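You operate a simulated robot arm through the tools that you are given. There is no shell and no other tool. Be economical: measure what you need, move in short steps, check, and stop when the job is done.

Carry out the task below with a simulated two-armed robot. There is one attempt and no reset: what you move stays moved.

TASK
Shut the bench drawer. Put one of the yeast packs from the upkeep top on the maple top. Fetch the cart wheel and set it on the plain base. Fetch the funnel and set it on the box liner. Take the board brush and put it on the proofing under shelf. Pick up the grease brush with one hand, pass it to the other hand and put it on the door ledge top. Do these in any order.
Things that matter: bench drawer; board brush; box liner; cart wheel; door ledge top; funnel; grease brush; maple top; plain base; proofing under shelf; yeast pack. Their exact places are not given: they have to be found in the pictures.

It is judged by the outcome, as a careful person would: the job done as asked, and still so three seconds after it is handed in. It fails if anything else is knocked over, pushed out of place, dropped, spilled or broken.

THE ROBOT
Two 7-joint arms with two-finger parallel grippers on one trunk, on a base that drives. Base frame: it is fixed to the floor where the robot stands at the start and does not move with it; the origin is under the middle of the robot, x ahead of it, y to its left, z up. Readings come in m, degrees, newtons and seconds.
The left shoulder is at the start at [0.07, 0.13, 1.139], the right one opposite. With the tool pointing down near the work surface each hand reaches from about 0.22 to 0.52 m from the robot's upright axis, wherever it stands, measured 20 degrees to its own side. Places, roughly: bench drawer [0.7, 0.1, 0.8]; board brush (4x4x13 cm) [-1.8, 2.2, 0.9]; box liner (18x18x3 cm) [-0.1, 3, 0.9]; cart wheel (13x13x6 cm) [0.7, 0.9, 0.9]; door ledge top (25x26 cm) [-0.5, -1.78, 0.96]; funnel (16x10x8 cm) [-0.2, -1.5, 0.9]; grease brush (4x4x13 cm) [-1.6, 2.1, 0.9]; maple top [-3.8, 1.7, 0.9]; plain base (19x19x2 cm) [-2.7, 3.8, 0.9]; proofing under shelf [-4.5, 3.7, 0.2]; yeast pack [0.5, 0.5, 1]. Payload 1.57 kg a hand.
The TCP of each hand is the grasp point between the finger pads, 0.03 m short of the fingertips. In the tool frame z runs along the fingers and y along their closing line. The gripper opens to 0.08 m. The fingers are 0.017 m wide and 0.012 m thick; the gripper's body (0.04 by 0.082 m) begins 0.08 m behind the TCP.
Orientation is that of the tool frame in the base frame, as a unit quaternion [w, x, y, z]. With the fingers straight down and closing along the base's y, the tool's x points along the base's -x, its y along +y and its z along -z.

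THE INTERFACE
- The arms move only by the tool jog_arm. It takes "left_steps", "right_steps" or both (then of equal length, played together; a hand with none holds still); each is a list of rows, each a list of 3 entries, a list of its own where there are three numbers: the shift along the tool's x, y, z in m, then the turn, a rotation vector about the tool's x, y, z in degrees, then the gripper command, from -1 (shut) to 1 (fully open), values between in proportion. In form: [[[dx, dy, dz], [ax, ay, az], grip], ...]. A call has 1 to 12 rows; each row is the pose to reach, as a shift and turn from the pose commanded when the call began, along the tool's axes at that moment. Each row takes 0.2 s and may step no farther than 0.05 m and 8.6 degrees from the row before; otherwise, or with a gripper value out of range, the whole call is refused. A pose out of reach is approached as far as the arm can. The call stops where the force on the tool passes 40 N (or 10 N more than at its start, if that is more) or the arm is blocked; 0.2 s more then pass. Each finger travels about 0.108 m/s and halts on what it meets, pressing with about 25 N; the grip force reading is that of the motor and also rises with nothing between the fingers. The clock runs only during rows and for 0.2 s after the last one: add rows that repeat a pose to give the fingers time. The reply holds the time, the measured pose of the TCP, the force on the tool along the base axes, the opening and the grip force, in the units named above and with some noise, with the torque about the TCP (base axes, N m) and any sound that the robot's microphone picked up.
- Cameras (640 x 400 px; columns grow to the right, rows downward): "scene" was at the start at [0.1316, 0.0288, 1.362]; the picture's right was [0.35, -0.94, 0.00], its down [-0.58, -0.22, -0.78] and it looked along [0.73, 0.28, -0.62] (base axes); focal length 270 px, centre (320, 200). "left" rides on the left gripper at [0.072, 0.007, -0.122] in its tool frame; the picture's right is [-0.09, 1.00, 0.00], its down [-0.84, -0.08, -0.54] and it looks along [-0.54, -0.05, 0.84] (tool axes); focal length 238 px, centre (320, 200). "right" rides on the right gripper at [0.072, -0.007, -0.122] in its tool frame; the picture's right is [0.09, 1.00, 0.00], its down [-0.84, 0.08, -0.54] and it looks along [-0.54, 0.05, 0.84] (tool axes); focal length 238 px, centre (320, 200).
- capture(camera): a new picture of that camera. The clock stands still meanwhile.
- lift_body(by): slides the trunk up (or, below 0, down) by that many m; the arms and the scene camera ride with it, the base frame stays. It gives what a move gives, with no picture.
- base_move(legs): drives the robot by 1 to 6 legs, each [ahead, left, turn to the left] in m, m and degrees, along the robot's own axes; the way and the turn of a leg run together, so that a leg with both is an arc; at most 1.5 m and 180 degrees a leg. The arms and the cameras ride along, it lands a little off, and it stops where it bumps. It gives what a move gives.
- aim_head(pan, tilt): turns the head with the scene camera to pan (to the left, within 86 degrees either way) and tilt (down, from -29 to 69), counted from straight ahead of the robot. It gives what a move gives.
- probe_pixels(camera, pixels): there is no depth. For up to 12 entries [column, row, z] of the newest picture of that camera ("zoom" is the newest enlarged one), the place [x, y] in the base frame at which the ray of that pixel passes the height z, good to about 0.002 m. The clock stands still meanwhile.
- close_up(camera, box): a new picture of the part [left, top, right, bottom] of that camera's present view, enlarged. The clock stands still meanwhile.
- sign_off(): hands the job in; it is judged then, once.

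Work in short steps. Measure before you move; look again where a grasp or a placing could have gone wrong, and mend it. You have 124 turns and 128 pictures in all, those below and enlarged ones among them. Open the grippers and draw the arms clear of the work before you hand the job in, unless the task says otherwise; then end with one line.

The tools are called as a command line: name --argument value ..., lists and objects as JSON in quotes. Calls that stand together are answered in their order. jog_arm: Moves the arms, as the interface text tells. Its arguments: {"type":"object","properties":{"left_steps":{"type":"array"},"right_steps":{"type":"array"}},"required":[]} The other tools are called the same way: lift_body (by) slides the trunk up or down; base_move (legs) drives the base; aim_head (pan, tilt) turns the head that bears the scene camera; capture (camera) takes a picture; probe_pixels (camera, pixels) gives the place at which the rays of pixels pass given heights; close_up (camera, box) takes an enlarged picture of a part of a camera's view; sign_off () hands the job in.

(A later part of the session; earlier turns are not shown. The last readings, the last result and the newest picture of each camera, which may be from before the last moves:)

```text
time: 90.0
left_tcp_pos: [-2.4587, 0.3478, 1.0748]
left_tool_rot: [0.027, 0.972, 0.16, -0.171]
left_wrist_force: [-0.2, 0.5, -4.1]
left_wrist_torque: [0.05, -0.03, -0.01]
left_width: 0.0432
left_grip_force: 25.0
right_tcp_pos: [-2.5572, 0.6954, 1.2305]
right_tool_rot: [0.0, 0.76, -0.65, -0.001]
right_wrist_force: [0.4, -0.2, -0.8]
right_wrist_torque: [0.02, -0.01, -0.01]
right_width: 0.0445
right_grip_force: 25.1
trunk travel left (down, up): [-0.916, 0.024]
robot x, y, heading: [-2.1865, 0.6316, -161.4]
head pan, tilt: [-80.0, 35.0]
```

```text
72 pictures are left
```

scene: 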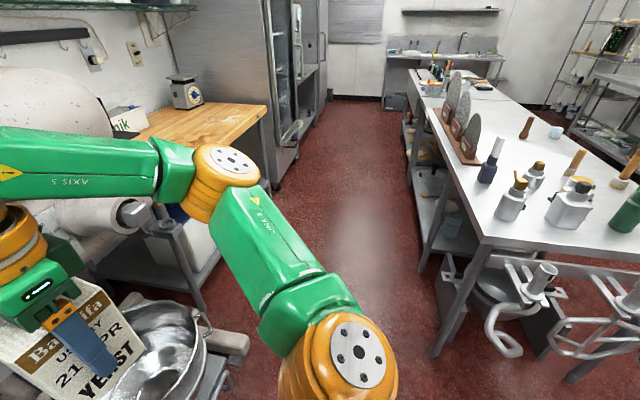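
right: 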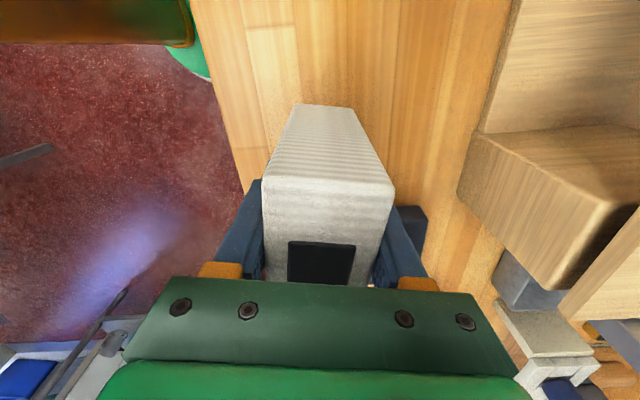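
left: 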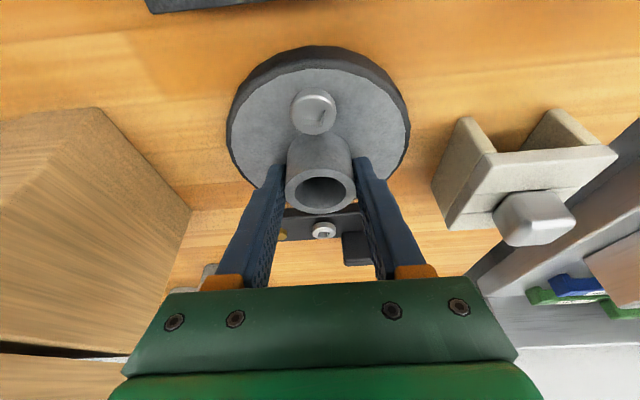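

The lane is clear: bowl front n≈−2.43, island edge n≈−1.56. I strafe right to the maple bench and approach it.

base_move --legs '[[0.05, -1.42, 0], [0.38, 0, 0]]'

aim_head --pan -10 --tilt 50

capture --camera "scene"

```text
time: 99.0
left_tcp_pos: [-3.3137, 1.554, 1.0767]
left_tool_rot: [0.027, 0.972, 0.158, -0.172]
left_wrist_force: [0.4, 0.7, -4.5]
left_wrist_torque: [0.02, -0.02, -0.01]
left_width: 0.0434
left_grip_force: 25.3
right_tcp_pos: [-3.4144, 1.9013, 1.2299]
right_tool_rot: [0.0, 0.759, -0.651, -0.001]
right_wrist_force: [0.8, 0.6, 0.7]
right_wrist_torque: [0.02, 0.05, 0.01]
right_width: 0.0445
right_grip_force: 24.8
trunk travel left (down, up): [-0.916, 0.024]
robot x, y, heading: [-3.0423, 1.8385, -161.4]
head pan, tilt: [-80.0, 35.0]
```

```text
time: 100.4
left_tcp_pos: [-3.3165, 1.5523, 1.0754]
left_tool_rot: [0.027, 0.972, 0.159, -0.171]
left_wrist_force: [0.5, 0.0, -5.6]
left_wrist_torque: [0.0, -0.04, 0.02]
left_width: 0.0432
left_grip_force: 24.5
right_tcp_pos: [-3.4169, 1.9003, 1.2307]
right_tool_rot: [0.0, 0.76, -0.65, 0.0]
right_wrist_force: [-0.8, 0.3, -0.6]
right_wrist_torque: [0.0, 0.04, -0.02]
right_width: 0.0442
right_grip_force: 25.6
trunk travel left (down, up): [-0.916, 0.024]
robot x, y, heading: [-3.0436, 1.8332, -161.5]
head pan, tilt: [-10.0, 50.0]
```

```text
71 pictures are left
```

scene: 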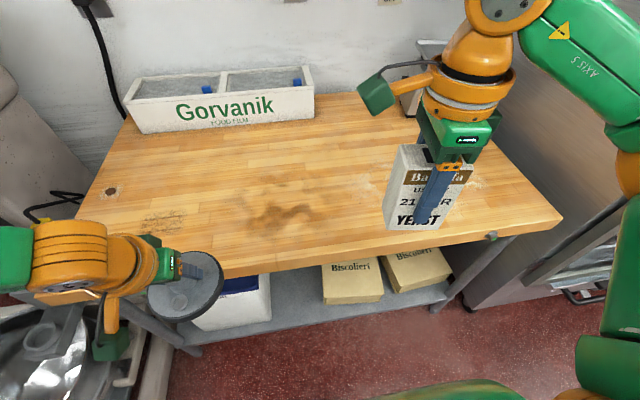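

The maple top is clear under the pack. I probe the edge to get its height consistent, and drive 0.13 m in.

probe_pixels --camera "scene" --pixels '[[562, 214, 0.88], [562, 214, 0.92], [300, 265, 0.88], [400, 245, 0.88]]'

base_move --legs '[[0.13, 0, 0]]'

jog_arm --right_steps '[[[0.0, 0, 0.04], [0, 0, 0], -1], [[0, 0, 0.08], [0, 0, 0], -1], [[0, 0, 0.12], [0, 0, 0], -1], [[0, 0, 0.16], [0, 0, 0], -1], [[0, 0, 0.19], [0, 0, 0], -1]]'

capture --camera "scene"

```text
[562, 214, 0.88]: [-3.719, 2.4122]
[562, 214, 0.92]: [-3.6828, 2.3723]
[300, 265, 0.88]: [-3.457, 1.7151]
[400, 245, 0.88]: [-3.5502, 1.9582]
```

```text
time: 101.7
left_tcp_pos: [-3.4345, 1.5118, 1.0766]
left_tool_rot: [0.027, 0.972, 0.158, -0.173]
left_wrist_force: [0.5, -0.1, -5.4]
left_wrist_torque: [-0.01, -0.02, 0.01]
left_width: 0.0431
left_grip_force: 25.6
right_tcp_pos: [-3.5343, 1.8603, 1.2303]
right_tool_rot: [0.002, 0.76, -0.65, -0.001]
right_wrist_force: [0.0, -0.7, 0.4]
right_wrist_torque: [-0.02, -0.01, 0.02]
right_width: 0.0443
right_grip_force: 25.4
trunk travel left (down, up): [-0.916, 0.024]
robot x, y, heading: [-3.1661, 1.7947, -161.6]
head pan, tilt: [-10.0, 50.0]
```

```text
time: 102.9
left_tcp_pos: [-3.438, 1.5108, 1.0755]
left_tool_rot: [0.027, 0.972, 0.159, -0.172]
left_wrist_force: [0.5, 0.4, -5.4]
left_wrist_torque: [-0.05, 0.01, -0.03]
left_width: 0.0433
left_grip_force: 25.3
right_tcp_pos: [-3.5368, 1.8613, 1.039]
right_tool_rot: [0.0, 0.76, -0.65, 0.001]
right_wrist_force: [-0.2, 0.0, -0.2]
right_wrist_torque: [0.0, -0.01, -0.02]
right_width: 0.0443
right_grip_force: 24.7
trunk travel left (down, up): [-0.916, 0.024]
robot x, y, heading: [-3.1652, 1.795, -161.2]
head pan, tilt: [-10.0, 50.0]
```

```text
70 pictures are left
```

scene: 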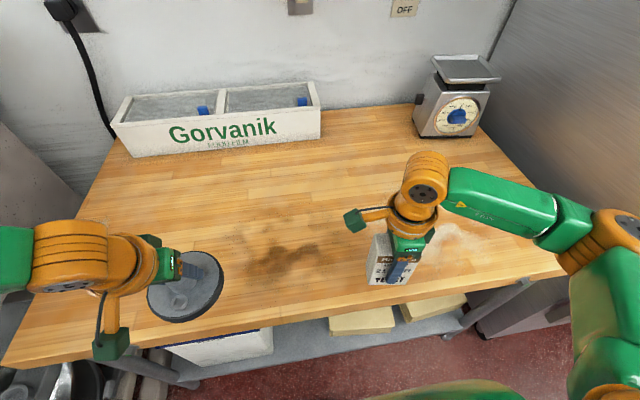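

The pack is 3 cm past the edge; I move 9 cm deeper, then lower in small steps until contact.

jog_arm --right_steps '[[[0.005, 0.03, 0], [0, 0, 0], -1], [[0.01, 0.06, 0], [0, 0, 0], -1], [[0.014, 0.089, 0], [0, 0, 0], -1], [[0.014, 0.089, 0.03], [0, 0, 0], -1], [[0.014, 0.089, 0.05], [0, 0, 0], -1], [[0.014, 0.089, 0.06], [0, 0, 0], -1], [[0.014, 0.089, 0.067], [0, 0, 0], -1], [[0.014, 0.089, 0.074], [0, 0, 0], -1], [[0.014, 0.089, 0.08], [0, 0, 0], -1], [[0.014, 0.089, 0.086], [0, 0, 0], -1]]'

close_up --camera "scene" --box '[310, 130, 550, 290]'

```text
time: 105.1
left_tcp_pos: [-3.4346, 1.51, 1.0768]
left_tool_rot: [0.027, 0.971, 0.159, -0.174]
left_wrist_force: [0.3, 0.9, -4.9]
left_wrist_torque: [0.02, -0.08, -0.02]
left_width: 0.0431
left_grip_force: 24.9
right_tcp_pos: [-3.6211, 1.8318, 0.9564]
right_tool_rot: [0.001, 0.76, -0.65, -0.001]
right_wrist_force: [-0.3, 0.4, 23.4]
right_wrist_torque: [0.03, -0.22, -0.02]
right_width: 0.0444
right_grip_force: 25.3
trunk travel left (down, up): [-0.916, 0.024]
robot x, y, heading: [-3.1641, 1.7938, -161.4]
head pan, tilt: [-10.0, 50.0]
```

```text
2.50 times, centred on (430, 210) of scene
```

zoom: 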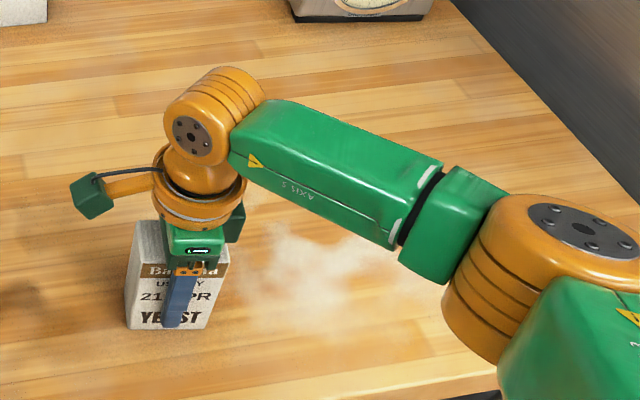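

Set down with 23 N contact. I ease up 3 mm, open, and withdraw straight up.

jog_arm --right_steps '[[[0, 0, -0.003], [0, 0, 0], -1], [[0, 0, -0.003], [0, 0, 0], 0.3], [[0, 0, -0.003], [0, 0, 0], 0.8], [[0, 0, -0.003], [0, 0, 0], 0.8], [[0, 0, -0.03], [0, 0, 0], 0.8], [[0, 0, -0.07], [0, 0, 0], 0.8], [[0, 0, -0.11], [0, 0, 0], 0.8], [[0, 0, -0.15], [0, 0, 0], 0.8], [[0, 0, -0.2], [0, 0, 0], 1], [[0, 0, -0.24], [0, 0, 0], 1]]'

capture --camera "scene"

```text
time: 107.3
left_tcp_pos: [-3.4372, 1.5106, 1.0757]
left_tool_rot: [0.028, 0.972, 0.159, -0.172]
left_wrist_force: [1.1, -0.2, -4.4]
left_wrist_torque: [0.0, 0.0, 0.01]
left_width: 0.0433
left_grip_force: 24.8
right_tcp_pos: [-3.6232, 1.8325, 1.1956]
right_tool_rot: [0.0, 0.759, -0.651, 0.0]
right_wrist_force: [-0.4, 0.4, 0.0]
right_wrist_torque: [-0.02, 0.02, 0.03]
right_width: 0.0799
right_grip_force: 0.1
trunk travel left (down, up): [-0.916, 0.024]
robot x, y, heading: [-3.1631, 1.7965, -161.3]
head pan, tilt: [-10.0, 50.0]
```

```text
68 pictures are left
```

scene: 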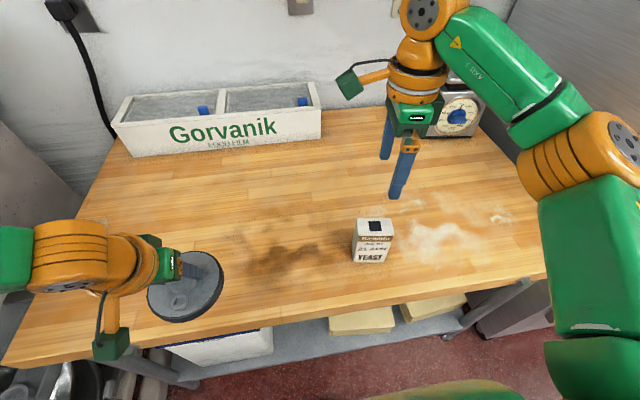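

The pack stands upright on the maple top. I back off, turn to face along the aisle and look toward the plain base.

base_move --legs '[[-0.33, 0, 0], [0, 0, -90.7]]'

aim_head --pan 0 --tilt 28

capture --camera "scene"

```text
time: 113.4
left_tcp_pos: [-3.1295, 2.181, 1.0754]
left_tool_rot: [-0.104, 0.793, -0.584, -0.14]
left_wrist_force: [-0.2, 0.3, -4.7]
left_wrist_torque: [-0.03, 0.0, 0.0]
left_width: 0.0428
left_grip_force: 25.1
right_tcp_pos: [-2.8029, 2.3577, 1.194]
right_tool_rot: [-0.001, -0.065, 0.998, 0.0]
right_wrist_force: [0.4, -0.3, 0.2]
right_wrist_torque: [-0.01, -0.05, 0.01]
right_width: 0.0799
right_grip_force: 0.2
trunk travel left (down, up): [-0.916, 0.024]
robot x, y, heading: [-2.8524, 1.9012, 107.0]
head pan, tilt: [-10.0, 50.0]
```

```text
time: 114.2
left_tcp_pos: [-3.1294, 2.1797, 1.0759]
left_tool_rot: [-0.103, 0.793, -0.584, -0.139]
left_wrist_force: [-0.2, 0.1, -4.7]
left_wrist_torque: [0.01, -0.01, -0.01]
left_width: 0.043
left_grip_force: 25.0
right_tcp_pos: [-2.8038, 2.3573, 1.1941]
right_tool_rot: [0.0, -0.064, 0.998, 0.0]
right_wrist_force: [-0.3, -0.4, -1.6]
right_wrist_torque: [0.02, -0.03, -0.01]
right_width: 0.08
right_grip_force: 0.0
trunk travel left (down, up): [-0.916, 0.024]
robot x, y, heading: [-2.8492, 1.8976, 107.2]
head pan, tilt: [0.0, 28.0]
```

```text
67 pictures are left
```

scene: 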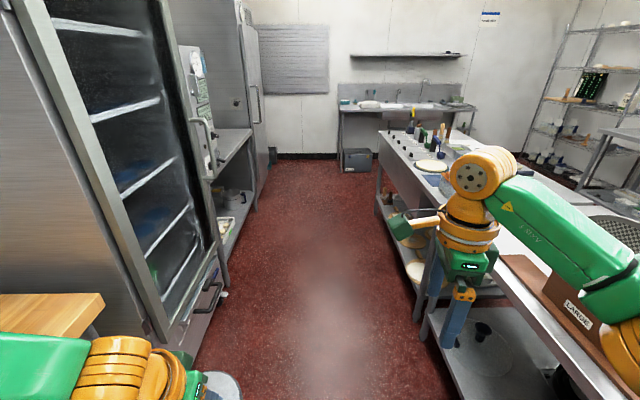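

The aisle ahead is open. I probe its limits (fridge foot ~ (215,310), island leg (415,318)) to stay centred.

probe_pixels --camera "scene" --pixels '[[225, 285, 0.3], [195, 345, 0.2], [415, 318, 0.0], [377, 145, 0.88], [438, 163, 0.9], [250, 130, 0.88], [228, 225, 0.0], [218, 260, 0.2], [235, 215, 0.2]]'

close_up --camera "scene" --box '[180, 90, 500, 290]'

```text
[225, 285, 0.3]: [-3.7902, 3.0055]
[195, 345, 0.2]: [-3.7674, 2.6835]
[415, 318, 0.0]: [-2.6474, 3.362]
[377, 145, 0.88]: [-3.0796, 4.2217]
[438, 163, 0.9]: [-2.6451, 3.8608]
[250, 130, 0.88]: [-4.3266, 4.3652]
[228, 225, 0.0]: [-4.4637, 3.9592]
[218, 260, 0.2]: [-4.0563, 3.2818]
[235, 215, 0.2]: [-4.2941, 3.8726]
```

```text
2.00 times, centred on (340, 190) of scene
```

zoom: 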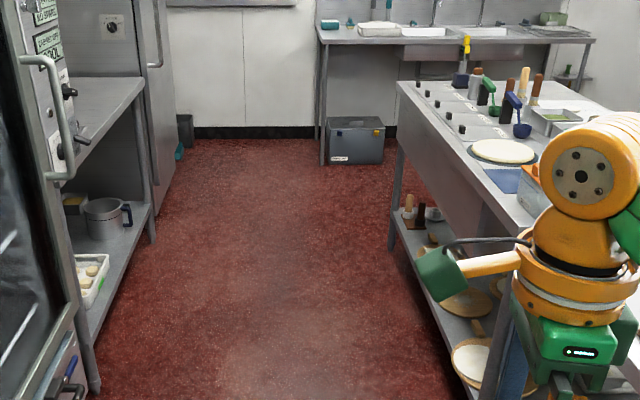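

The white disc at (438,160) is the plain base, about (−2.65, 3.86); the proofing under shelf is on the left past the fridge. I drive up the aisle and turn to face the island.

base_move --legs '[[0.8, 0.0, 0], [0.78, 0, 0], [0, 0, -89.2]]'

aim_head --pan 10 --tilt 42

capture --camera "scene"

```text
time: 126.1
left_tcp_pos: [-3.0395, 3.6881, 1.0749]
left_tool_rot: [0.172, -0.158, 0.972, 0.028]
left_wrist_force: [0.2, -0.4, -4.9]
left_wrist_torque: [-0.02, 0.02, -0.01]
left_width: 0.043
left_grip_force: 24.9
right_tcp_pos: [-2.8551, 3.3652, 1.1939]
right_tool_rot: [0.0, 0.651, 0.759, 0.0]
right_wrist_force: [0.2, -0.6, -0.1]
right_wrist_torque: [0.0, 0.01, 0.02]
right_width: 0.0799
right_grip_force: 0.0
trunk travel left (down, up): [-0.916, 0.024]
robot x, y, heading: [-3.3126, 3.4034, 18.3]
head pan, tilt: [0.0, 28.0]
```

```text
time: 126.8
left_tcp_pos: [-3.0401, 3.6887, 1.0745]
left_tool_rot: [0.172, -0.158, 0.972, 0.027]
left_wrist_force: [-0.2, 0.4, -5.5]
left_wrist_torque: [0.02, 0.02, 0.02]
left_width: 0.043
left_grip_force: 24.9
right_tcp_pos: [-2.8539, 3.3646, 1.193]
right_tool_rot: [0.0, 0.651, 0.759, 0.001]
right_wrist_force: [0.7, -0.1, 1.0]
right_wrist_torque: [-0.05, -0.01, 0.0]
right_width: 0.0798
right_grip_force: 0.0
trunk travel left (down, up): [-0.916, 0.024]
robot x, y, heading: [-3.3102, 3.4041, 18.3]
head pan, tilt: [10.0, 42.0]
```

```text
65 pictures are left
```

scene: 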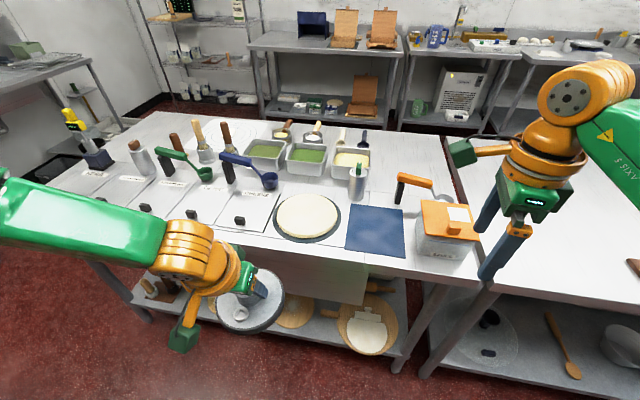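

The dough disc on its dark plate at (307,217) is the plain base. I probe its centre and surroundings.

probe_pixels --camera "scene" --pixels '[[307, 216, 0.9], [307, 216, 0.92], [277, 213, 0.91], [337, 216, 0.91], [307, 196, 0.91], [307, 240, 0.89], [250, 243, 0.88], [360, 190, 0.9], [240, 215, 0.88], [268, 180, 0.95]]'

close_up --camera "scene" --box '[200, 130, 440, 290]'

```text
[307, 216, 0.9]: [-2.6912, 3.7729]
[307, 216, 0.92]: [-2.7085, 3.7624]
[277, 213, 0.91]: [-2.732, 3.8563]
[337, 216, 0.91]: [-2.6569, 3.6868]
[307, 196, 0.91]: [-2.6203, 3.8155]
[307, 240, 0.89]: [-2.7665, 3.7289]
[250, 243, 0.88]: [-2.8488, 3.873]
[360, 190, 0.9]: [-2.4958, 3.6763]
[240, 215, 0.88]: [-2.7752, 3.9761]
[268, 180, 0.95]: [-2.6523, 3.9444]
```

```text
2.50 times, centred on (320, 210) of scene
```

zoom: 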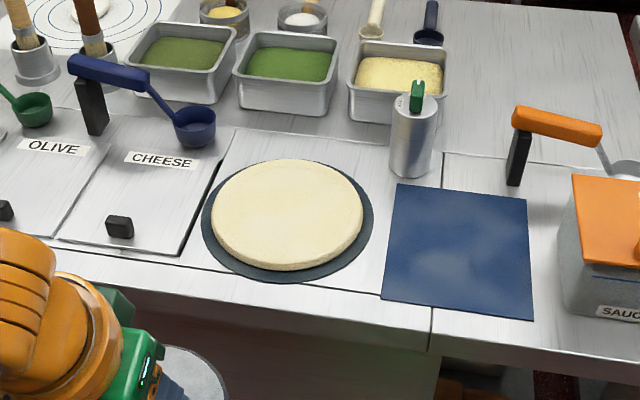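

The dough centre is near (−2.695, 3.772), clear around. I drive 0.25 m in with a 2.5 cm right shift, then extend the arm 0.1 m horizontally.

base_move --legs '[[0.25, -0.025, 0]]'

jog_arm --left_steps '[[[-0.0235, 0, 0.0085], [0, 0, 0], -1], [[-0.047, 0, 0.017], [0, 0, 0], -1], [[-0.07, 0, 0.0255], [0, 0, 0], -1], [[-0.094, 0, 0.0342], [0, 0, 0], -1]]'

capture --camera "scene"

capture --camera "left"

```text
time: 128.7
left_tcp_pos: [-2.7966, 3.7429, 1.0757]
left_tool_rot: [0.173, -0.159, 0.972, 0.027]
left_wrist_force: [0.3, 0.1, -5.3]
left_wrist_torque: [0.0, -0.02, 0.0]
left_width: 0.0428
left_grip_force: 25.1
right_tcp_pos: [-2.6121, 3.42, 1.1951]
right_tool_rot: [0.002, 0.651, 0.759, 0.001]
right_wrist_force: [-0.6, 0.5, 0.5]
right_wrist_torque: [0.02, 0.01, -0.01]
right_width: 0.0799
right_grip_force: 0.0
trunk travel left (down, up): [-0.916, 0.024]
robot x, y, heading: [-3.0696, 3.4558, 18.4]
head pan, tilt: [10.0, 42.0]
```

```text
time: 129.7
left_tcp_pos: [-2.6968, 3.7766, 1.0744]
left_tool_rot: [0.17, -0.159, 0.972, 0.026]
left_wrist_force: [0.5, -0.9, -4.9]
left_wrist_torque: [-0.02, 0.05, 0.03]
left_width: 0.0429
left_grip_force: 24.7
right_tcp_pos: [-2.6057, 3.4222, 1.1927]
right_tool_rot: [0.0, 0.651, 0.759, 0.0]
right_wrist_force: [-0.1, -0.1, -0.4]
right_wrist_torque: [-0.02, 0.04, 0.0]
right_width: 0.0799
right_grip_force: 0.1
trunk travel left (down, up): [-0.916, 0.024]
robot x, y, heading: [-3.0664, 3.4591, 18.4]
head pan, tilt: [10.0, 42.0]
```

```text
63 pictures are left
```

scene: 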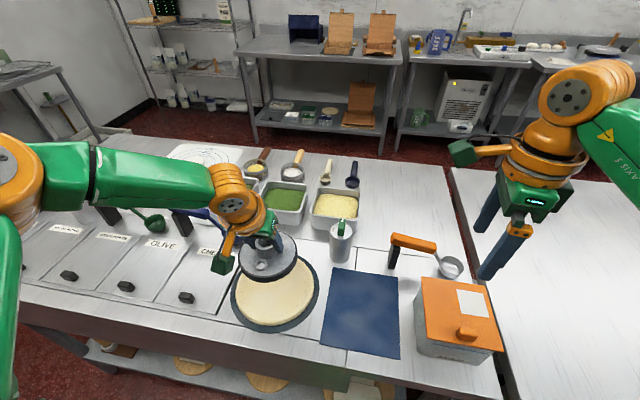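

```text
62 pictures are left
```

left: 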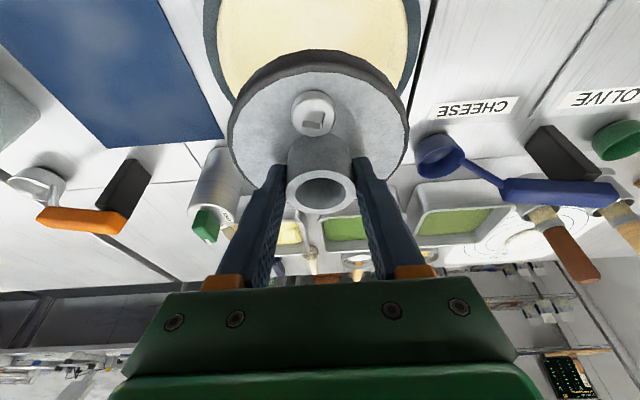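

I re-probe the dough's edges from here to fix the wheel's target.

probe_pixels --camera "scene" --pixels '[[237, 297, 0.9], [315, 290, 0.9], [276, 324, 0.89], [276, 262, 0.9], [352, 310, 0.88], [335, 250, 0.9], [190, 297, 0.88]]'

probe_pixels --camera "left" --pixels '[[219, 30, 0.9], [408, 30, 0.9], [313, 30, 0.9]]'

```text
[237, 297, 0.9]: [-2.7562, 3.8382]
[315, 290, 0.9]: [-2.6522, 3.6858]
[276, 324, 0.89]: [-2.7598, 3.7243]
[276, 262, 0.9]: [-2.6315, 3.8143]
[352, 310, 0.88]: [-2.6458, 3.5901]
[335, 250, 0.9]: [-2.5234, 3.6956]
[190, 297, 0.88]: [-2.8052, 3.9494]
```

```text
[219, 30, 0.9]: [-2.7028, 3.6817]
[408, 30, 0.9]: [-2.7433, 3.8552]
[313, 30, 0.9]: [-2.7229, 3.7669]
```

The wheel is over the dough centre. I lower in shrinking steps and watch the force.

jog_arm --left_steps '[[[0.0103, 0, 0.0282], [0, 0, 0], -1], [[0.0205, 0, 0.0564], [0, 0, 0], -1], [[0.0274, 0, 0.0752], [0, 0, 0], -1], [[0.0308, 0, 0.0846], [0, 0, 0], -1], [[0.0325, 0, 0.0893], [0, 0, 0], -1], [[0.0342, 0, 0.094], [0, 0, 0], -1]]'

close_up --camera "scene" --box '[190, 200, 350, 340]'

```text
time: 131.1
left_tcp_pos: [-2.7172, 3.7831, 0.9966]
left_tool_rot: [0.171, -0.159, 0.972, 0.027]
left_wrist_force: [-0.7, 0.0, -4.3]
left_wrist_torque: [-0.02, 0.03, 0.01]
left_width: 0.0429
left_grip_force: 25.2
left hand out of reach, approached as far as the arm can: row 2, 3, 4, 5, 6
right_tcp_pos: [-2.6086, 3.4214, 1.194]
right_tool_rot: [0.001, 0.651, 0.759, 0.001]
right_wrist_force: [-0.2, 0.0, 0.3]
right_wrist_torque: [0.01, -0.02, 0.01]
right_width: 0.08
right_grip_force: 0.1
trunk travel left (down, up): [-0.916, 0.024]
robot x, y, heading: [-3.0662, 3.458, 18.5]
head pan, tilt: [10.0, 42.0]
```

```text
2.86 times, centred on (270, 270) of scene
```

zoom: 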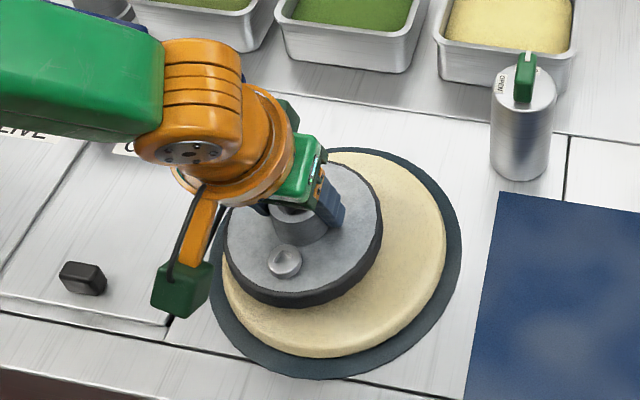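

The raised trunk limits the low reach. I raise the hand 7 cm, lower the trunk 9 cm, and check again.

jog_arm --left_steps '[[[-0.012, -0.005, -0.033], [0, 0, 0], -1], [[-0.026, -0.01, -0.065], [0, 0, 0], -1]]' --right_steps '[[[0, -0.02, 0], [0, 0, 0], 1], [[0, -0.05, 0], [0, 0, 0], 1]]'

lift_body --by -0.09

close_up --camera "scene" --box '[190, 180, 390, 340]'

```text
time: 131.7
left_tcp_pos: [-2.7135, 3.7732, 1.0701]
left_tool_rot: [0.172, -0.158, 0.972, 0.027]
left_wrist_force: [-1.1, -0.3, -5.2]
left_wrist_torque: [0.03, 0.04, 0.04]
left_width: 0.0426
left_grip_force: 24.4
right_tcp_pos: [-2.6601, 3.4125, 1.1946]
right_tool_rot: [0.0, 0.651, 0.759, 0.002]
right_wrist_force: [-0.3, 0.5, 0.0]
right_wrist_torque: [-0.01, -0.05, -0.01]
right_width: 0.0801
right_grip_force: 0.0
trunk travel left (down, up): [-0.916, 0.024]
robot x, y, heading: [-3.0665, 3.458, 18.9]
head pan, tilt: [10.0, 42.0]
```

```text
time: 132.9
left_tcp_pos: [-2.7128, 3.7745, 0.9781]
left_tool_rot: [0.172, -0.159, 0.972, 0.028]
left_wrist_force: [-0.5, -0.9, -5.7]
left_wrist_torque: [0.01, 0.05, 0.0]
left_width: 0.043
left_grip_force: 24.7
right_tcp_pos: [-2.6576, 3.4139, 1.1043]
right_tool_rot: [-0.001, 0.65, 0.76, 0.001]
right_wrist_force: [-0.2, -0.2, -0.3]
right_wrist_torque: [0.01, 0.01, -0.01]
right_width: 0.0799
right_grip_force: 0.0
trunk travel left (down, up): [-0.826, 0.114]
robot x, y, heading: [-3.0677, 3.4588, 18.4]
head pan, tilt: [10.0, 42.0]
```

```text
2.50 times, centred on (290, 260) of scene
```

zoom: 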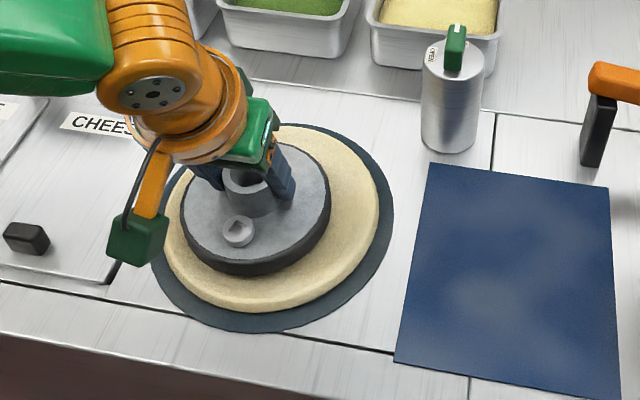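

The wheel sits ~1.3 cm left of the dough centre; I correct and lower in small steps.

jog_arm --left_steps '[[[-0.0113, -0.012, 0.0041], [0, 0, 0], -1], [[-0.0079, -0.012, 0.0135], [0, 0, 0], -1], [[-0.0062, -0.012, 0.0182], [0, 0, 0], -1], [[-0.0045, -0.012, 0.0229], [0, 0, 0], -1], [[-0.0028, -0.012, 0.0276], [0, 0, 0], -1]]'

```text
time: 133.8
left_tcp_pos: [-2.7, 3.7634, 0.968]
left_tool_rot: [0.182, -0.157, 0.97, 0.029]
left_wrist_force: [-4.1, 1.0, 17.8]
left_wrist_torque: [0.19, 0.61, 0.03]
left_width: 0.0429
left_grip_force: 25.2
right_tcp_pos: [-2.6621, 3.4122, 1.1064]
right_tool_rot: [0.001, 0.65, 0.76, 0.003]
right_wrist_force: [-0.9, -0.1, 0.8]
right_wrist_torque: [0.0, -0.02, -0.02]
right_width: 0.0801
right_grip_force: 0.0
trunk travel left (down, up): [-0.826, 0.114]
robot x, y, heading: [-3.067, 3.4613, 18.5]
head pan, tilt: [10.0, 42.0]
stopped in row 4 (left hand): the force on the tool passed its limit at 45 N (the readings are from after the stop); the commanded pose is now the measured one
```

Contact on the dough. I release, then withdraw straight up and look.

jog_arm --left_steps '[[[-0.001, 0, -0.002], [0, 0, 0], -1], [[-0.001, 0, -0.002], [0, 0, 0], 0.3], [[-0.001, 0, -0.002], [0, 0, 0], 1], [[-0.001, 0, -0.002], [0, 0, 0], 1], [[-0.007, 0, -0.019], [0, 0, 0], 1], [[-0.0172, 0, -0.047], [0, 0, 0], 1], [[-0.03, 0, -0.085], [0, 0, 0], 1], [[-0.03, 0, -0.12], [0, 0, 0], 1]]'

close_up --camera "scene" --box '[190, 180, 390, 340]'

```text
time: 135.7
left_tcp_pos: [-2.7086, 3.7622, 1.0873]
left_tool_rot: [0.178, -0.158, 0.971, 0.029]
left_wrist_force: [0.2, 0.8, 0.0]
left_wrist_torque: [0.0, 0.01, 0.02]
left_width: 0.0801
left_grip_force: 0.0
right_tcp_pos: [-2.6598, 3.4143, 1.1042]
right_tool_rot: [0.0, 0.65, 0.76, 0.001]
right_wrist_force: [-0.6, -0.7, 1.5]
right_wrist_torque: [-0.02, -0.01, -0.03]
right_width: 0.0803
right_grip_force: 0.1
trunk travel left (down, up): [-0.826, 0.114]
robot x, y, heading: [-3.0697, 3.4579, 18.5]
head pan, tilt: [10.0, 42.0]
```

```text
2.50 times, centred on (290, 260) of scene
```

zoom: 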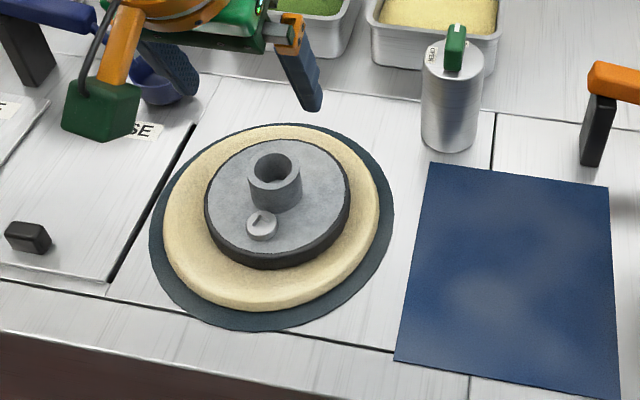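

The wheel rests well on the plain base. I back off, straighten both hands (left untilted, right turned back), and prepare to go round to the brushes.

base_move --legs '[[-0.26, 0, 0]]'

jog_arm --left_steps '[[[0.03, 0, 0], [0, 7, 0], 1], [[0.06, 0, 0], [0, 14, 0], 1], [[0.08, 0, 0], [0, 20, 0], 1], [[0.1, 0, 0], [0, 20, 0], 1], [[0.1, 0, 0], [0, 20, 0], 1], [[0.1, 0, 0], [0, 20, 0], 1], [[0.1, 0, 0], [0, 20, 0], 1], [[0.1, 0, 0], [0, 20, 0], 1], [[0.1, 0, 0], [0, 20, 0], 1], [[0.1, 0, 0], [0, 20, 0], 1], [[0.1, 0, 0], [0, 20, 0], 1], [[0.1, 0, 0], [0, 20, 0], 1]]' --right_steps '[[[0, 0, 0], [0, 0, -8], 1], [[0, 0, 0], [0, 0, -16], 1], [[0, 0, 0], [0, 0, -24], 1], [[0, 0, 0], [0, 0, -32], 1], [[0, 0, 0], [0, 0, -40], 1], [[0, 0, 0], [0, 0, -48], 1], [[0, 0, 0], [0, 0, -56], 1], [[0, 0, 0], [0, 0, -64], 1], [[0, 0, 0], [0, 0, -72], 1], [[0, 0, 0], [0, 0, -80], 1], [[0, 0, 0], [0, 0, -88], 1], [[0, 0, 0], [0, 0, -96], 1]]'

base_move --legs '[[0, 0, -90.3]]'

aim_head --pan 0 --tilt 30

capture --camera "scene"

```text
time: 137.5
left_tcp_pos: [-2.9539, 3.68, 1.0862]
left_tool_rot: [0.177, -0.158, 0.971, 0.028]
left_wrist_force: [-1.0, 1.1, 1.1]
left_wrist_torque: [0.01, 0.0, 0.0]
left_width: 0.0799
left_grip_force: 0.1
right_tcp_pos: [-2.9036, 3.3321, 1.1041]
right_tool_rot: [0.0, 0.65, 0.76, -0.001]
right_wrist_force: [0.4, 0.4, -0.3]
right_wrist_torque: [-0.02, 0.04, 0.0]
right_width: 0.0802
right_grip_force: 0.1
trunk travel left (down, up): [-0.826, 0.114]
robot x, y, heading: [-3.3136, 3.3792, 18.7]
head pan, tilt: [10.0, 42.0]
```

```text
time: 140.1
left_tcp_pos: [-3.0433, 3.65, 1.0517]
left_tool_rot: [0.007, -0.161, 0.987, 0.002]
left_wrist_force: [0.4, -1.0, -0.1]
left_wrist_torque: [0.0, 0.01, -0.03]
left_width: 0.0801
left_grip_force: 0.0
right_tcp_pos: [-2.9052, 3.3313, 1.1035]
right_tool_rot: [0.0, -0.13, 0.991, 0.0]
right_wrist_force: [-0.2, -0.8, -0.6]
right_wrist_torque: [0.0, -0.02, -0.02]
right_width: 0.08
right_grip_force: 0.0
trunk travel left (down, up): [-0.826, 0.114]
robot x, y, heading: [-3.3117, 3.3783, 18.5]
head pan, tilt: [10.0, 42.0]
```

```text
time: 144.4
left_tcp_pos: [-3.0422, 3.104, 1.051]
left_tool_rot: [0.006, 0.588, 0.809, -0.005]
left_wrist_force: [-0.3, 0.4, 0.1]
left_wrist_torque: [-0.03, 0.0, 0.01]
left_width: 0.0801
left_grip_force: 0.0
right_tcp_pos: [-3.3632, 2.9685, 1.1049]
right_tool_rot: [0.001, 0.614, 0.789, -0.001]
right_wrist_force: [-0.2, 0.6, 0.0]
right_wrist_torque: [0.0, 0.01, -0.04]
right_width: 0.0799
right_grip_force: 0.1
trunk travel left (down, up): [-0.826, 0.114]
robot x, y, heading: [-3.3108, 3.3768, -71.9]
head pan, tilt: [10.0, 42.0]
```

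```text
time: 145.1
left_tcp_pos: [-3.0423, 3.1021, 1.0508]
left_tool_rot: [0.006, 0.589, 0.808, -0.005]
left_wrist_force: [0.1, -0.4, 0.2]
left_wrist_torque: [0.01, -0.02, 0.02]
left_width: 0.08
left_grip_force: 0.0
right_tcp_pos: [-3.3634, 2.9688, 1.1042]
right_tool_rot: [0.001, 0.614, 0.79, 0.0]
right_wrist_force: [-0.5, 0.0, -0.1]
right_wrist_torque: [-0.03, 0.0, -0.01]
right_width: 0.0799
right_grip_force: 0.0
trunk travel left (down, up): [-0.826, 0.114]
robot x, y, heading: [-3.3142, 3.3771, -72.1]
head pan, tilt: [0.0, 30.0]
```

```text
58 pictures are left
```

scene: 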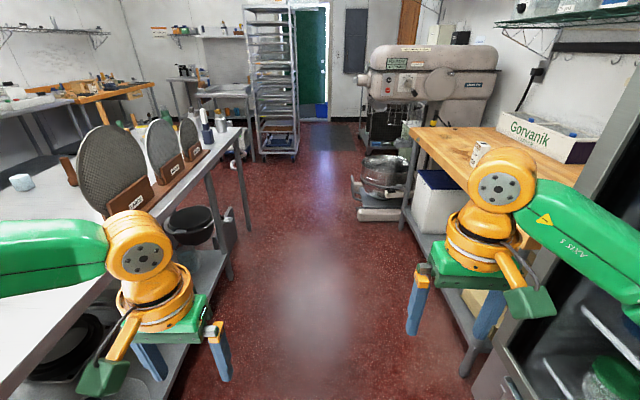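

The aisle is clear. I drive out, along the lane and around into the right aisle in one go, keeping to the middle.

base_move --legs '[[1.5, 0.05, 0], [1.45, 0, 0], [0, 0, 90.1], [1.5, 0, 0], [0.42, 0, 0], [0, 0, 90]]'

aim_head --pan 25 --tilt 30

capture --camera "scene"

```text
refused: leg 1 is longer than a leg can be; nothing moved
```

```text
time: 146.0
left_tcp_pos: [-3.0412, 3.1035, 1.0516]
left_tool_rot: [0.006, 0.588, 0.809, -0.005]
left_wrist_force: [-0.9, -0.1, 0.3]
left_wrist_torque: [0.02, 0.02, 0.01]
left_width: 0.0798
left_grip_force: 0.0
right_tcp_pos: [-3.3646, 2.968, 1.1038]
right_tool_rot: [0.001, 0.614, 0.789, 0.001]
right_wrist_force: [0.6, 0.8, -0.1]
right_wrist_torque: [0.01, 0.01, -0.02]
right_width: 0.0799
right_grip_force: 0.1
trunk travel left (down, up): [-0.826, 0.114]
robot x, y, heading: [-3.3142, 3.3781, -72.0]
head pan, tilt: [25.0, 30.0]
```

```text
57 pictures are left
```

scene: 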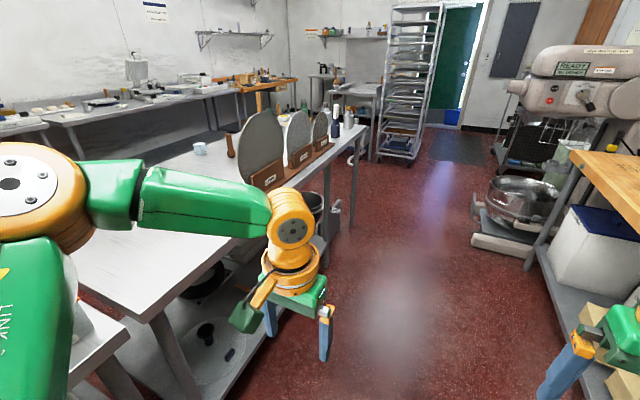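

A leg was a hair too long. I check where the standing paddles are relative to my left elbow first.

probe_pixels --camera "scene" --pixels '[[283, 187, 0.9], [335, 150, 0.9], [262, 192, 0.88], [355, 128, 0.88], [470, 240, 0.1], [530, 265, 0.1], [485, 205, 0.6]]'

base_move --legs '[[0.5, 0.0, 0]]'

aim_head --pan 45 --tilt 35

capture --camera "scene"

```text
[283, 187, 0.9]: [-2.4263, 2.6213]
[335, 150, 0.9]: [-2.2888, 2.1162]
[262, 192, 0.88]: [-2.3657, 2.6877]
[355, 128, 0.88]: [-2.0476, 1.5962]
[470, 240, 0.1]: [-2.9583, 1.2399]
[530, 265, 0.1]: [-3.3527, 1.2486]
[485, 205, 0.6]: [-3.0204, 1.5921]
```

```text
time: 148.9
left_tcp_pos: [-2.8913, 2.6333, 1.0517]
left_tool_rot: [0.006, 0.589, 0.808, -0.005]
left_wrist_force: [0.1, -0.7, 0.1]
left_wrist_torque: [0.02, 0.0, -0.02]
left_width: 0.0799
left_grip_force: 0.0
right_tcp_pos: [-3.213, 2.5004, 1.1049]
right_tool_rot: [0.0, 0.615, 0.789, 0.0]
right_wrist_force: [-1.2, -0.1, -0.3]
right_wrist_torque: [-0.01, -0.01, -0.02]
right_width: 0.0798
right_grip_force: 0.1
trunk travel left (down, up): [-0.826, 0.114]
robot x, y, heading: [-3.1597, 2.9102, -72.1]
head pan, tilt: [25.0, 30.0]
```

```text
time: 149.8
left_tcp_pos: [-2.8907, 2.6319, 1.0508]
left_tool_rot: [0.005, 0.59, 0.808, -0.004]
left_wrist_force: [0.2, 0.8, 0.2]
left_wrist_torque: [-0.03, 0.01, 0.0]
left_width: 0.08
left_grip_force: 0.1
right_tcp_pos: [-3.2126, 2.4984, 1.1039]
right_tool_rot: [0.0, 0.615, 0.789, 0.001]
right_wrist_force: [0.1, 0.5, 0.1]
right_wrist_torque: [0.0, -0.01, 0.0]
right_width: 0.08
right_grip_force: 0.1
trunk travel left (down, up): [-0.826, 0.114]
robot x, y, heading: [-3.1618, 2.9045, -72.6]
head pan, tilt: [45.0, 35.0]
```

```text
56 pictures are left
```

scene: 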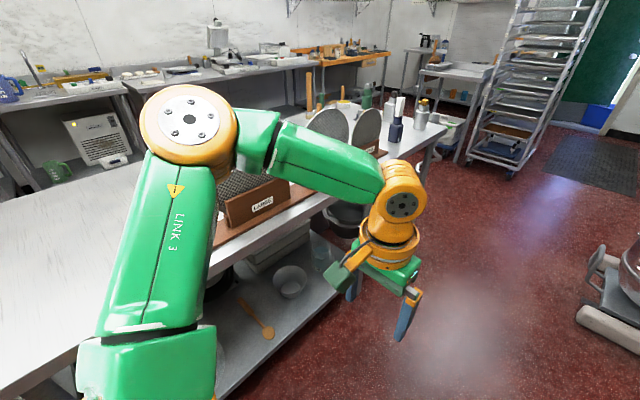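

The paddles' tops (~1.19 m, n≈−1.50) come close to my left elbow, so I raise the trunk 0.11 m and keep slightly right while passing.

lift_body --by 0.11

base_move --legs '[[0.4, -0.04, 0], [0.6, -0.01, 0], [0.6, 0.04, 0]]'

capture --camera "scene"

```text
time: 151.2
left_tcp_pos: [-2.8903, 2.6324, 1.1607]
left_tool_rot: [0.006, 0.589, 0.808, -0.005]
left_wrist_force: [-0.6, 0.4, 0.1]
left_wrist_torque: [0.0, -0.02, 0.01]
left_width: 0.0801
left_grip_force: 0.2
right_tcp_pos: [-3.2128, 2.4989, 1.215]
right_tool_rot: [0.001, 0.615, 0.788, 0.0]
right_wrist_force: [0.4, -0.8, 0.2]
right_wrist_torque: [0.02, -0.03, 0.01]
right_width: 0.08
right_grip_force: 0.1
trunk travel left (down, up): [-0.936, 0.004]
robot x, y, heading: [-3.1656, 2.9031, -72.1]
head pan, tilt: [45.0, 35.0]
```

```text
time: 159.7
left_tcp_pos: [-2.4135, 1.1021, 1.1619]
left_tool_rot: [0.006, 0.589, 0.808, -0.005]
left_wrist_force: [0.3, 0.0, -1.2]
left_wrist_torque: [0.0, -0.02, 0.01]
left_width: 0.0802
left_grip_force: 0.0
right_tcp_pos: [-2.7345, 0.9672, 1.2136]
right_tool_rot: [0.001, 0.615, 0.789, 0.001]
right_wrist_force: [-0.4, -0.4, 0.3]
right_wrist_torque: [-0.05, 0.02, 0.0]
right_width: 0.08
right_grip_force: 0.1
trunk travel left (down, up): [-0.936, 0.004]
robot x, y, heading: [-2.6838, 1.3773, -72.0]
head pan, tilt: [45.0, 35.0]
```

```text
55 pictures are left
```

scene: 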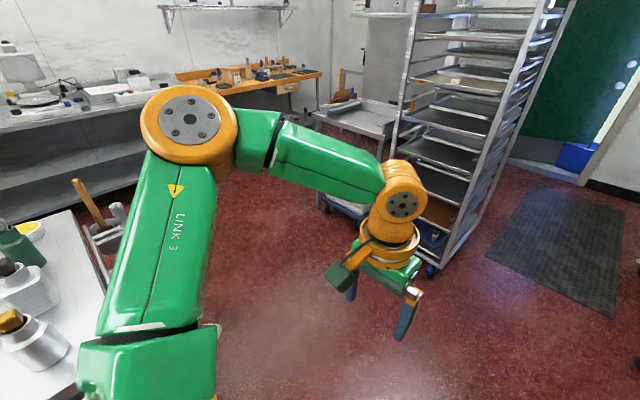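

Past the paddles. I continue round the island's near end into the right aisle.

base_move --legs '[[0.82, 0.08, 0], [0, 0, 90.1], [1.45, 0, 0], [0.45, 0, 0], [0, 0, 90]]'

aim_head --pan 30 --tilt 30

capture --camera "scene"

```text
time: 180.9
left_tcp_pos: [-0.8096, 1.4737, 1.1605]
left_tool_rot: [-0.005, 0.804, -0.595, -0.006]
left_wrist_force: [-0.2, 0.6, -0.6]
left_wrist_torque: [0.0, 0.02, -0.03]
left_width: 0.08
left_grip_force: 0.1
right_tcp_pos: [-0.4849, 1.6027, 1.2147]
right_tool_rot: [0.001, 0.784, -0.621, -0.002]
right_wrist_force: [0.2, 0.9, -0.3]
right_wrist_torque: [0.02, 0.03, 0.01]
right_width: 0.0799
right_grip_force: 0.0
trunk travel left (down, up): [-0.936, 0.004]
robot x, y, heading: [-0.5403, 1.196, 107.2]
head pan, tilt: [45.0, 35.0]
```

```text
time: 181.6
left_tcp_pos: [-0.8089, 1.4729, 1.1609]
left_tool_rot: [-0.004, 0.803, -0.595, -0.006]
left_wrist_force: [0.7, -0.6, 0.4]
left_wrist_torque: [-0.01, -0.02, -0.01]
left_width: 0.0799
left_grip_force: 0.2
right_tcp_pos: [-0.4852, 1.6019, 1.2142]
right_tool_rot: [-0.001, 0.784, -0.62, -0.001]
right_wrist_force: [0.0, 0.0, 0.1]
right_wrist_torque: [0.02, 0.01, 0.02]
right_width: 0.0797
right_grip_force: 0.0
trunk travel left (down, up): [-0.936, 0.004]
robot x, y, heading: [-0.5398, 1.1965, 106.9]
head pan, tilt: [30.0, 30.0]
```

```text
54 pictures are left
```

scene: 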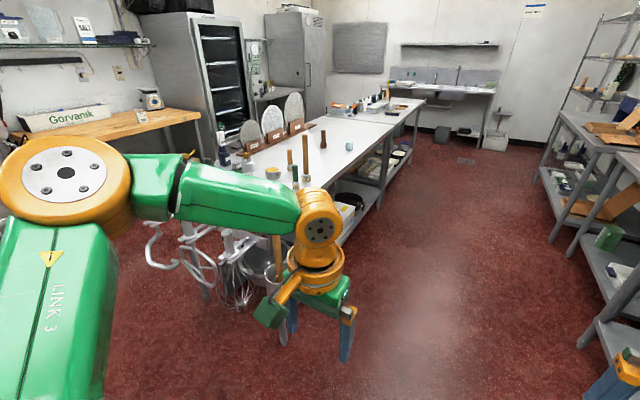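

Now in the right aisle. I drive ahead 1.2 m, turn to face the island and look at the brushes.

base_move --legs '[[1.22, 0, 0], [0, 0, 91]]'

aim_head --pan 0 --tilt 40

capture --camera "scene"

close_up --camera "scene" --box '[160, 60, 480, 260]'

```text
time: 191.7
left_tcp_pos: [-1.1668, 2.0795, 1.1598]
left_tool_rot: [0.0, 0.987, 0.161, -0.007]
left_wrist_force: [-0.6, 0.2, -0.2]
left_wrist_torque: [0.01, -0.01, 0.02]
left_width: 0.0799
left_grip_force: 0.2
right_tcp_pos: [-1.3062, 2.3997, 1.2146]
right_tool_rot: [0.001, 0.991, 0.13, 0.0]
right_wrist_force: [-0.1, -0.9, 0.6]
right_wrist_torque: [-0.03, 0.0, -0.01]
right_width: 0.0799
right_grip_force: 0.0
trunk travel left (down, up): [-0.936, 0.004]
robot x, y, heading: [-0.8975, 2.3587, -161.3]
head pan, tilt: [30.0, 30.0]
```

```text
time: 192.6
left_tcp_pos: [-1.1669, 2.0799, 1.1609]
left_tool_rot: [0.001, 0.987, 0.162, -0.007]
left_wrist_force: [0.3, 0.5, 0.4]
left_wrist_torque: [0.0, -0.01, 0.01]
left_width: 0.0798
left_grip_force: 0.1
right_tcp_pos: [-1.3054, 2.3995, 1.2146]
right_tool_rot: [0.001, 0.991, 0.131, 0.0]
right_wrist_force: [0.8, 1.3, -0.3]
right_wrist_torque: [0.0, 0.02, 0.02]
right_width: 0.08
right_grip_force: 0.1
trunk travel left (down, up): [-0.936, 0.004]
robot x, y, heading: [-0.897, 2.3511, -161.5]
head pan, tilt: [0.0, 40.0]
```

```text
53 pictures are left
```

scene: 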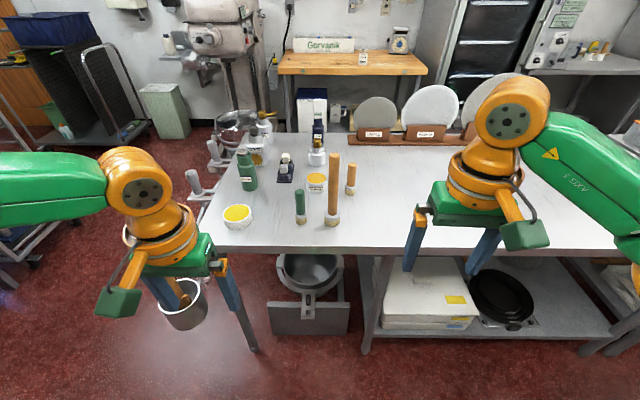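

```text
2.00 times, centred on (320, 160) of scene
```

zoom: 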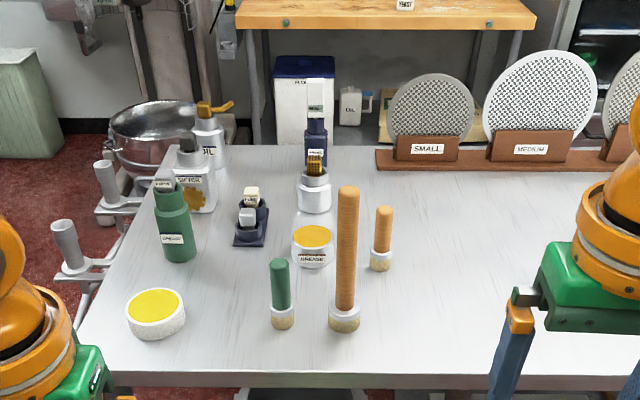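

Three standing brushes: green short (281,290), tall orange (345,260), short orange (381,240) in the zoom. I probe their bases and tops to match them to the given places and 13 cm height.

probe_pixels --camera "zoom" --pixels '[[282, 326, 0.88], [344, 328, 0.88], [380, 268, 0.88], [279, 262, 1.01], [347, 190, 1.1], [384, 210, 1.01], [281, 318, 0.88], [344, 318, 0.88], [380, 262, 0.88]]'

close_up --camera "scene" --box '[270, 130, 380, 240]'

```text
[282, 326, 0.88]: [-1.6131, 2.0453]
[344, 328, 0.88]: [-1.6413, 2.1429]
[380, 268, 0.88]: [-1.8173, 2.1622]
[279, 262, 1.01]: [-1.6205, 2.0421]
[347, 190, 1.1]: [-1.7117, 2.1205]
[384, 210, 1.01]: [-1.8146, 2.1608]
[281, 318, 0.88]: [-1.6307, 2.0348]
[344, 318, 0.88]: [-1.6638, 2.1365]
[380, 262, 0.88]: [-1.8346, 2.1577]
```

```text
3.64 times, centred on (325, 185) of scene
```

zoom: 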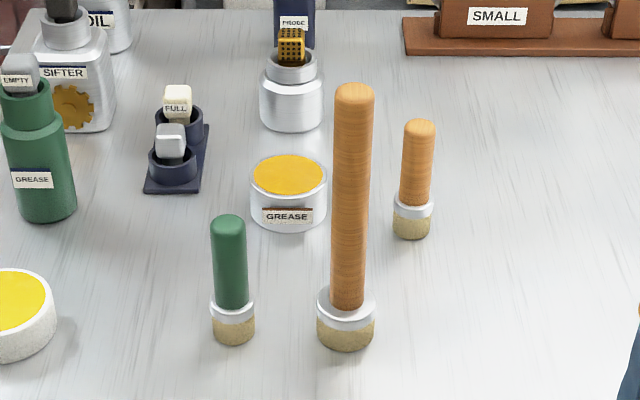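

By height and place: green short = grease brush (−1.621, 2.041), short orange = board brush (−1.82, 2.161); the tall one (−1.652, 2.14, ~1.13 high) must be avoided. With the hands still above it, I drive in 0.45 m.

jog_arm --right_steps '[[[0, 0, 0], [0, 0, 0], 0.25], [[0, 0, 0], [0, 0, 0], 0.25]]' --left_steps '[[[0, 0, -0.03], [0, 0, 0], 0.25], [[0, 0, -0.05], [0, 0, 0], 0.25]]'

base_move --legs '[[0.44, 0.04, 0.2]]'

capture --camera "scene"

capture --camera "right"

```text
time: 193.2
left_tcp_pos: [-1.1646, 2.08, 1.2114]
left_tool_rot: [0.001, 0.987, 0.161, -0.007]
left_wrist_force: [-0.2, -0.3, -0.2]
left_wrist_torque: [0.02, 0.04, -0.02]
left_width: 0.05
left_grip_force: 0.0
right_tcp_pos: [-1.3046, 2.4001, 1.2153]
right_tool_rot: [0.001, 0.991, 0.131, -0.001]
right_wrist_force: [0.2, 0.0, -0.7]
right_wrist_torque: [0.04, -0.01, -0.01]
right_width: 0.0502
right_grip_force: 0.0
trunk travel left (down, up): [-0.936, 0.004]
robot x, y, heading: [-0.8999, 2.3541, -161.1]
head pan, tilt: [0.0, 40.0]
```

```text
time: 195.9
left_tcp_pos: [-1.5682, 1.9035, 1.2113]
left_tool_rot: [0.001, 0.987, 0.16, -0.008]
left_wrist_force: [1.3, -0.1, -0.2]
left_wrist_torque: [0.04, -0.01, -0.03]
left_width: 0.0501
left_grip_force: 0.0
right_tcp_pos: [-1.7067, 2.2229, 1.2147]
right_tool_rot: [0.001, 0.992, 0.128, -0.001]
right_wrist_force: [-0.2, 0.3, -1.1]
right_wrist_torque: [-0.02, 0.02, 0.03]
right_width: 0.05
right_grip_force: 0.1
trunk travel left (down, up): [-0.936, 0.004]
robot x, y, heading: [-1.3043, 2.175, -161.5]
head pan, tilt: [0.0, 40.0]
```

```text
50 pictures are left
```

scene: 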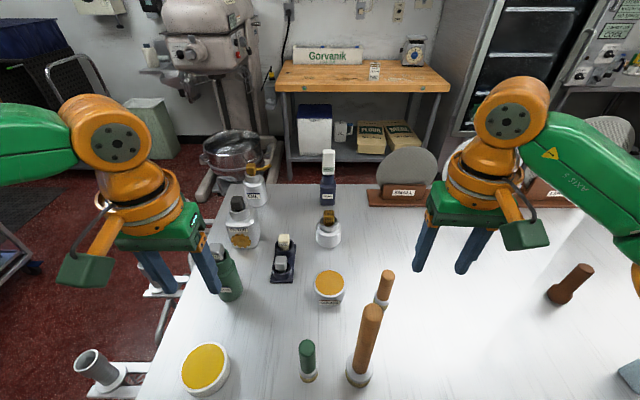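

```text
49 pictures are left
```

right: 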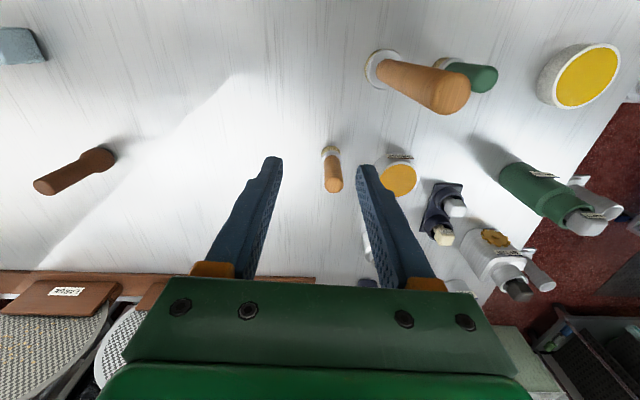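

The board brush shows between the right fingers (333,175). I triangulate it and the grease brush.

probe_pixels --camera "right" --pixels '[[334, 184, 1.01], [330, 152, 0.885], [334, 184, 1.0], [482, 78, 1.01], [455, 105, 1.13]]'

probe_pixels --camera "scene" --pixels '[[386, 274, 1.01], [386, 274, 1.0], [381, 302, 0.885], [307, 344, 1.01], [309, 377, 0.885], [369, 310, 1.13]]'

```text
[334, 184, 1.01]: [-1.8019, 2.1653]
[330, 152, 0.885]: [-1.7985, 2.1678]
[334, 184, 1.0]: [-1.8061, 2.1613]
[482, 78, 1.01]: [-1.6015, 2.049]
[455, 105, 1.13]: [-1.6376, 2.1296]
```

```text
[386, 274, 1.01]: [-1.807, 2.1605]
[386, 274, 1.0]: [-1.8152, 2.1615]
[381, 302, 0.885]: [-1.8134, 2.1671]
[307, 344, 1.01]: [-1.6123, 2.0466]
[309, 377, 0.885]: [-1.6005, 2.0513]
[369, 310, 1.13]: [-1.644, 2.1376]
```

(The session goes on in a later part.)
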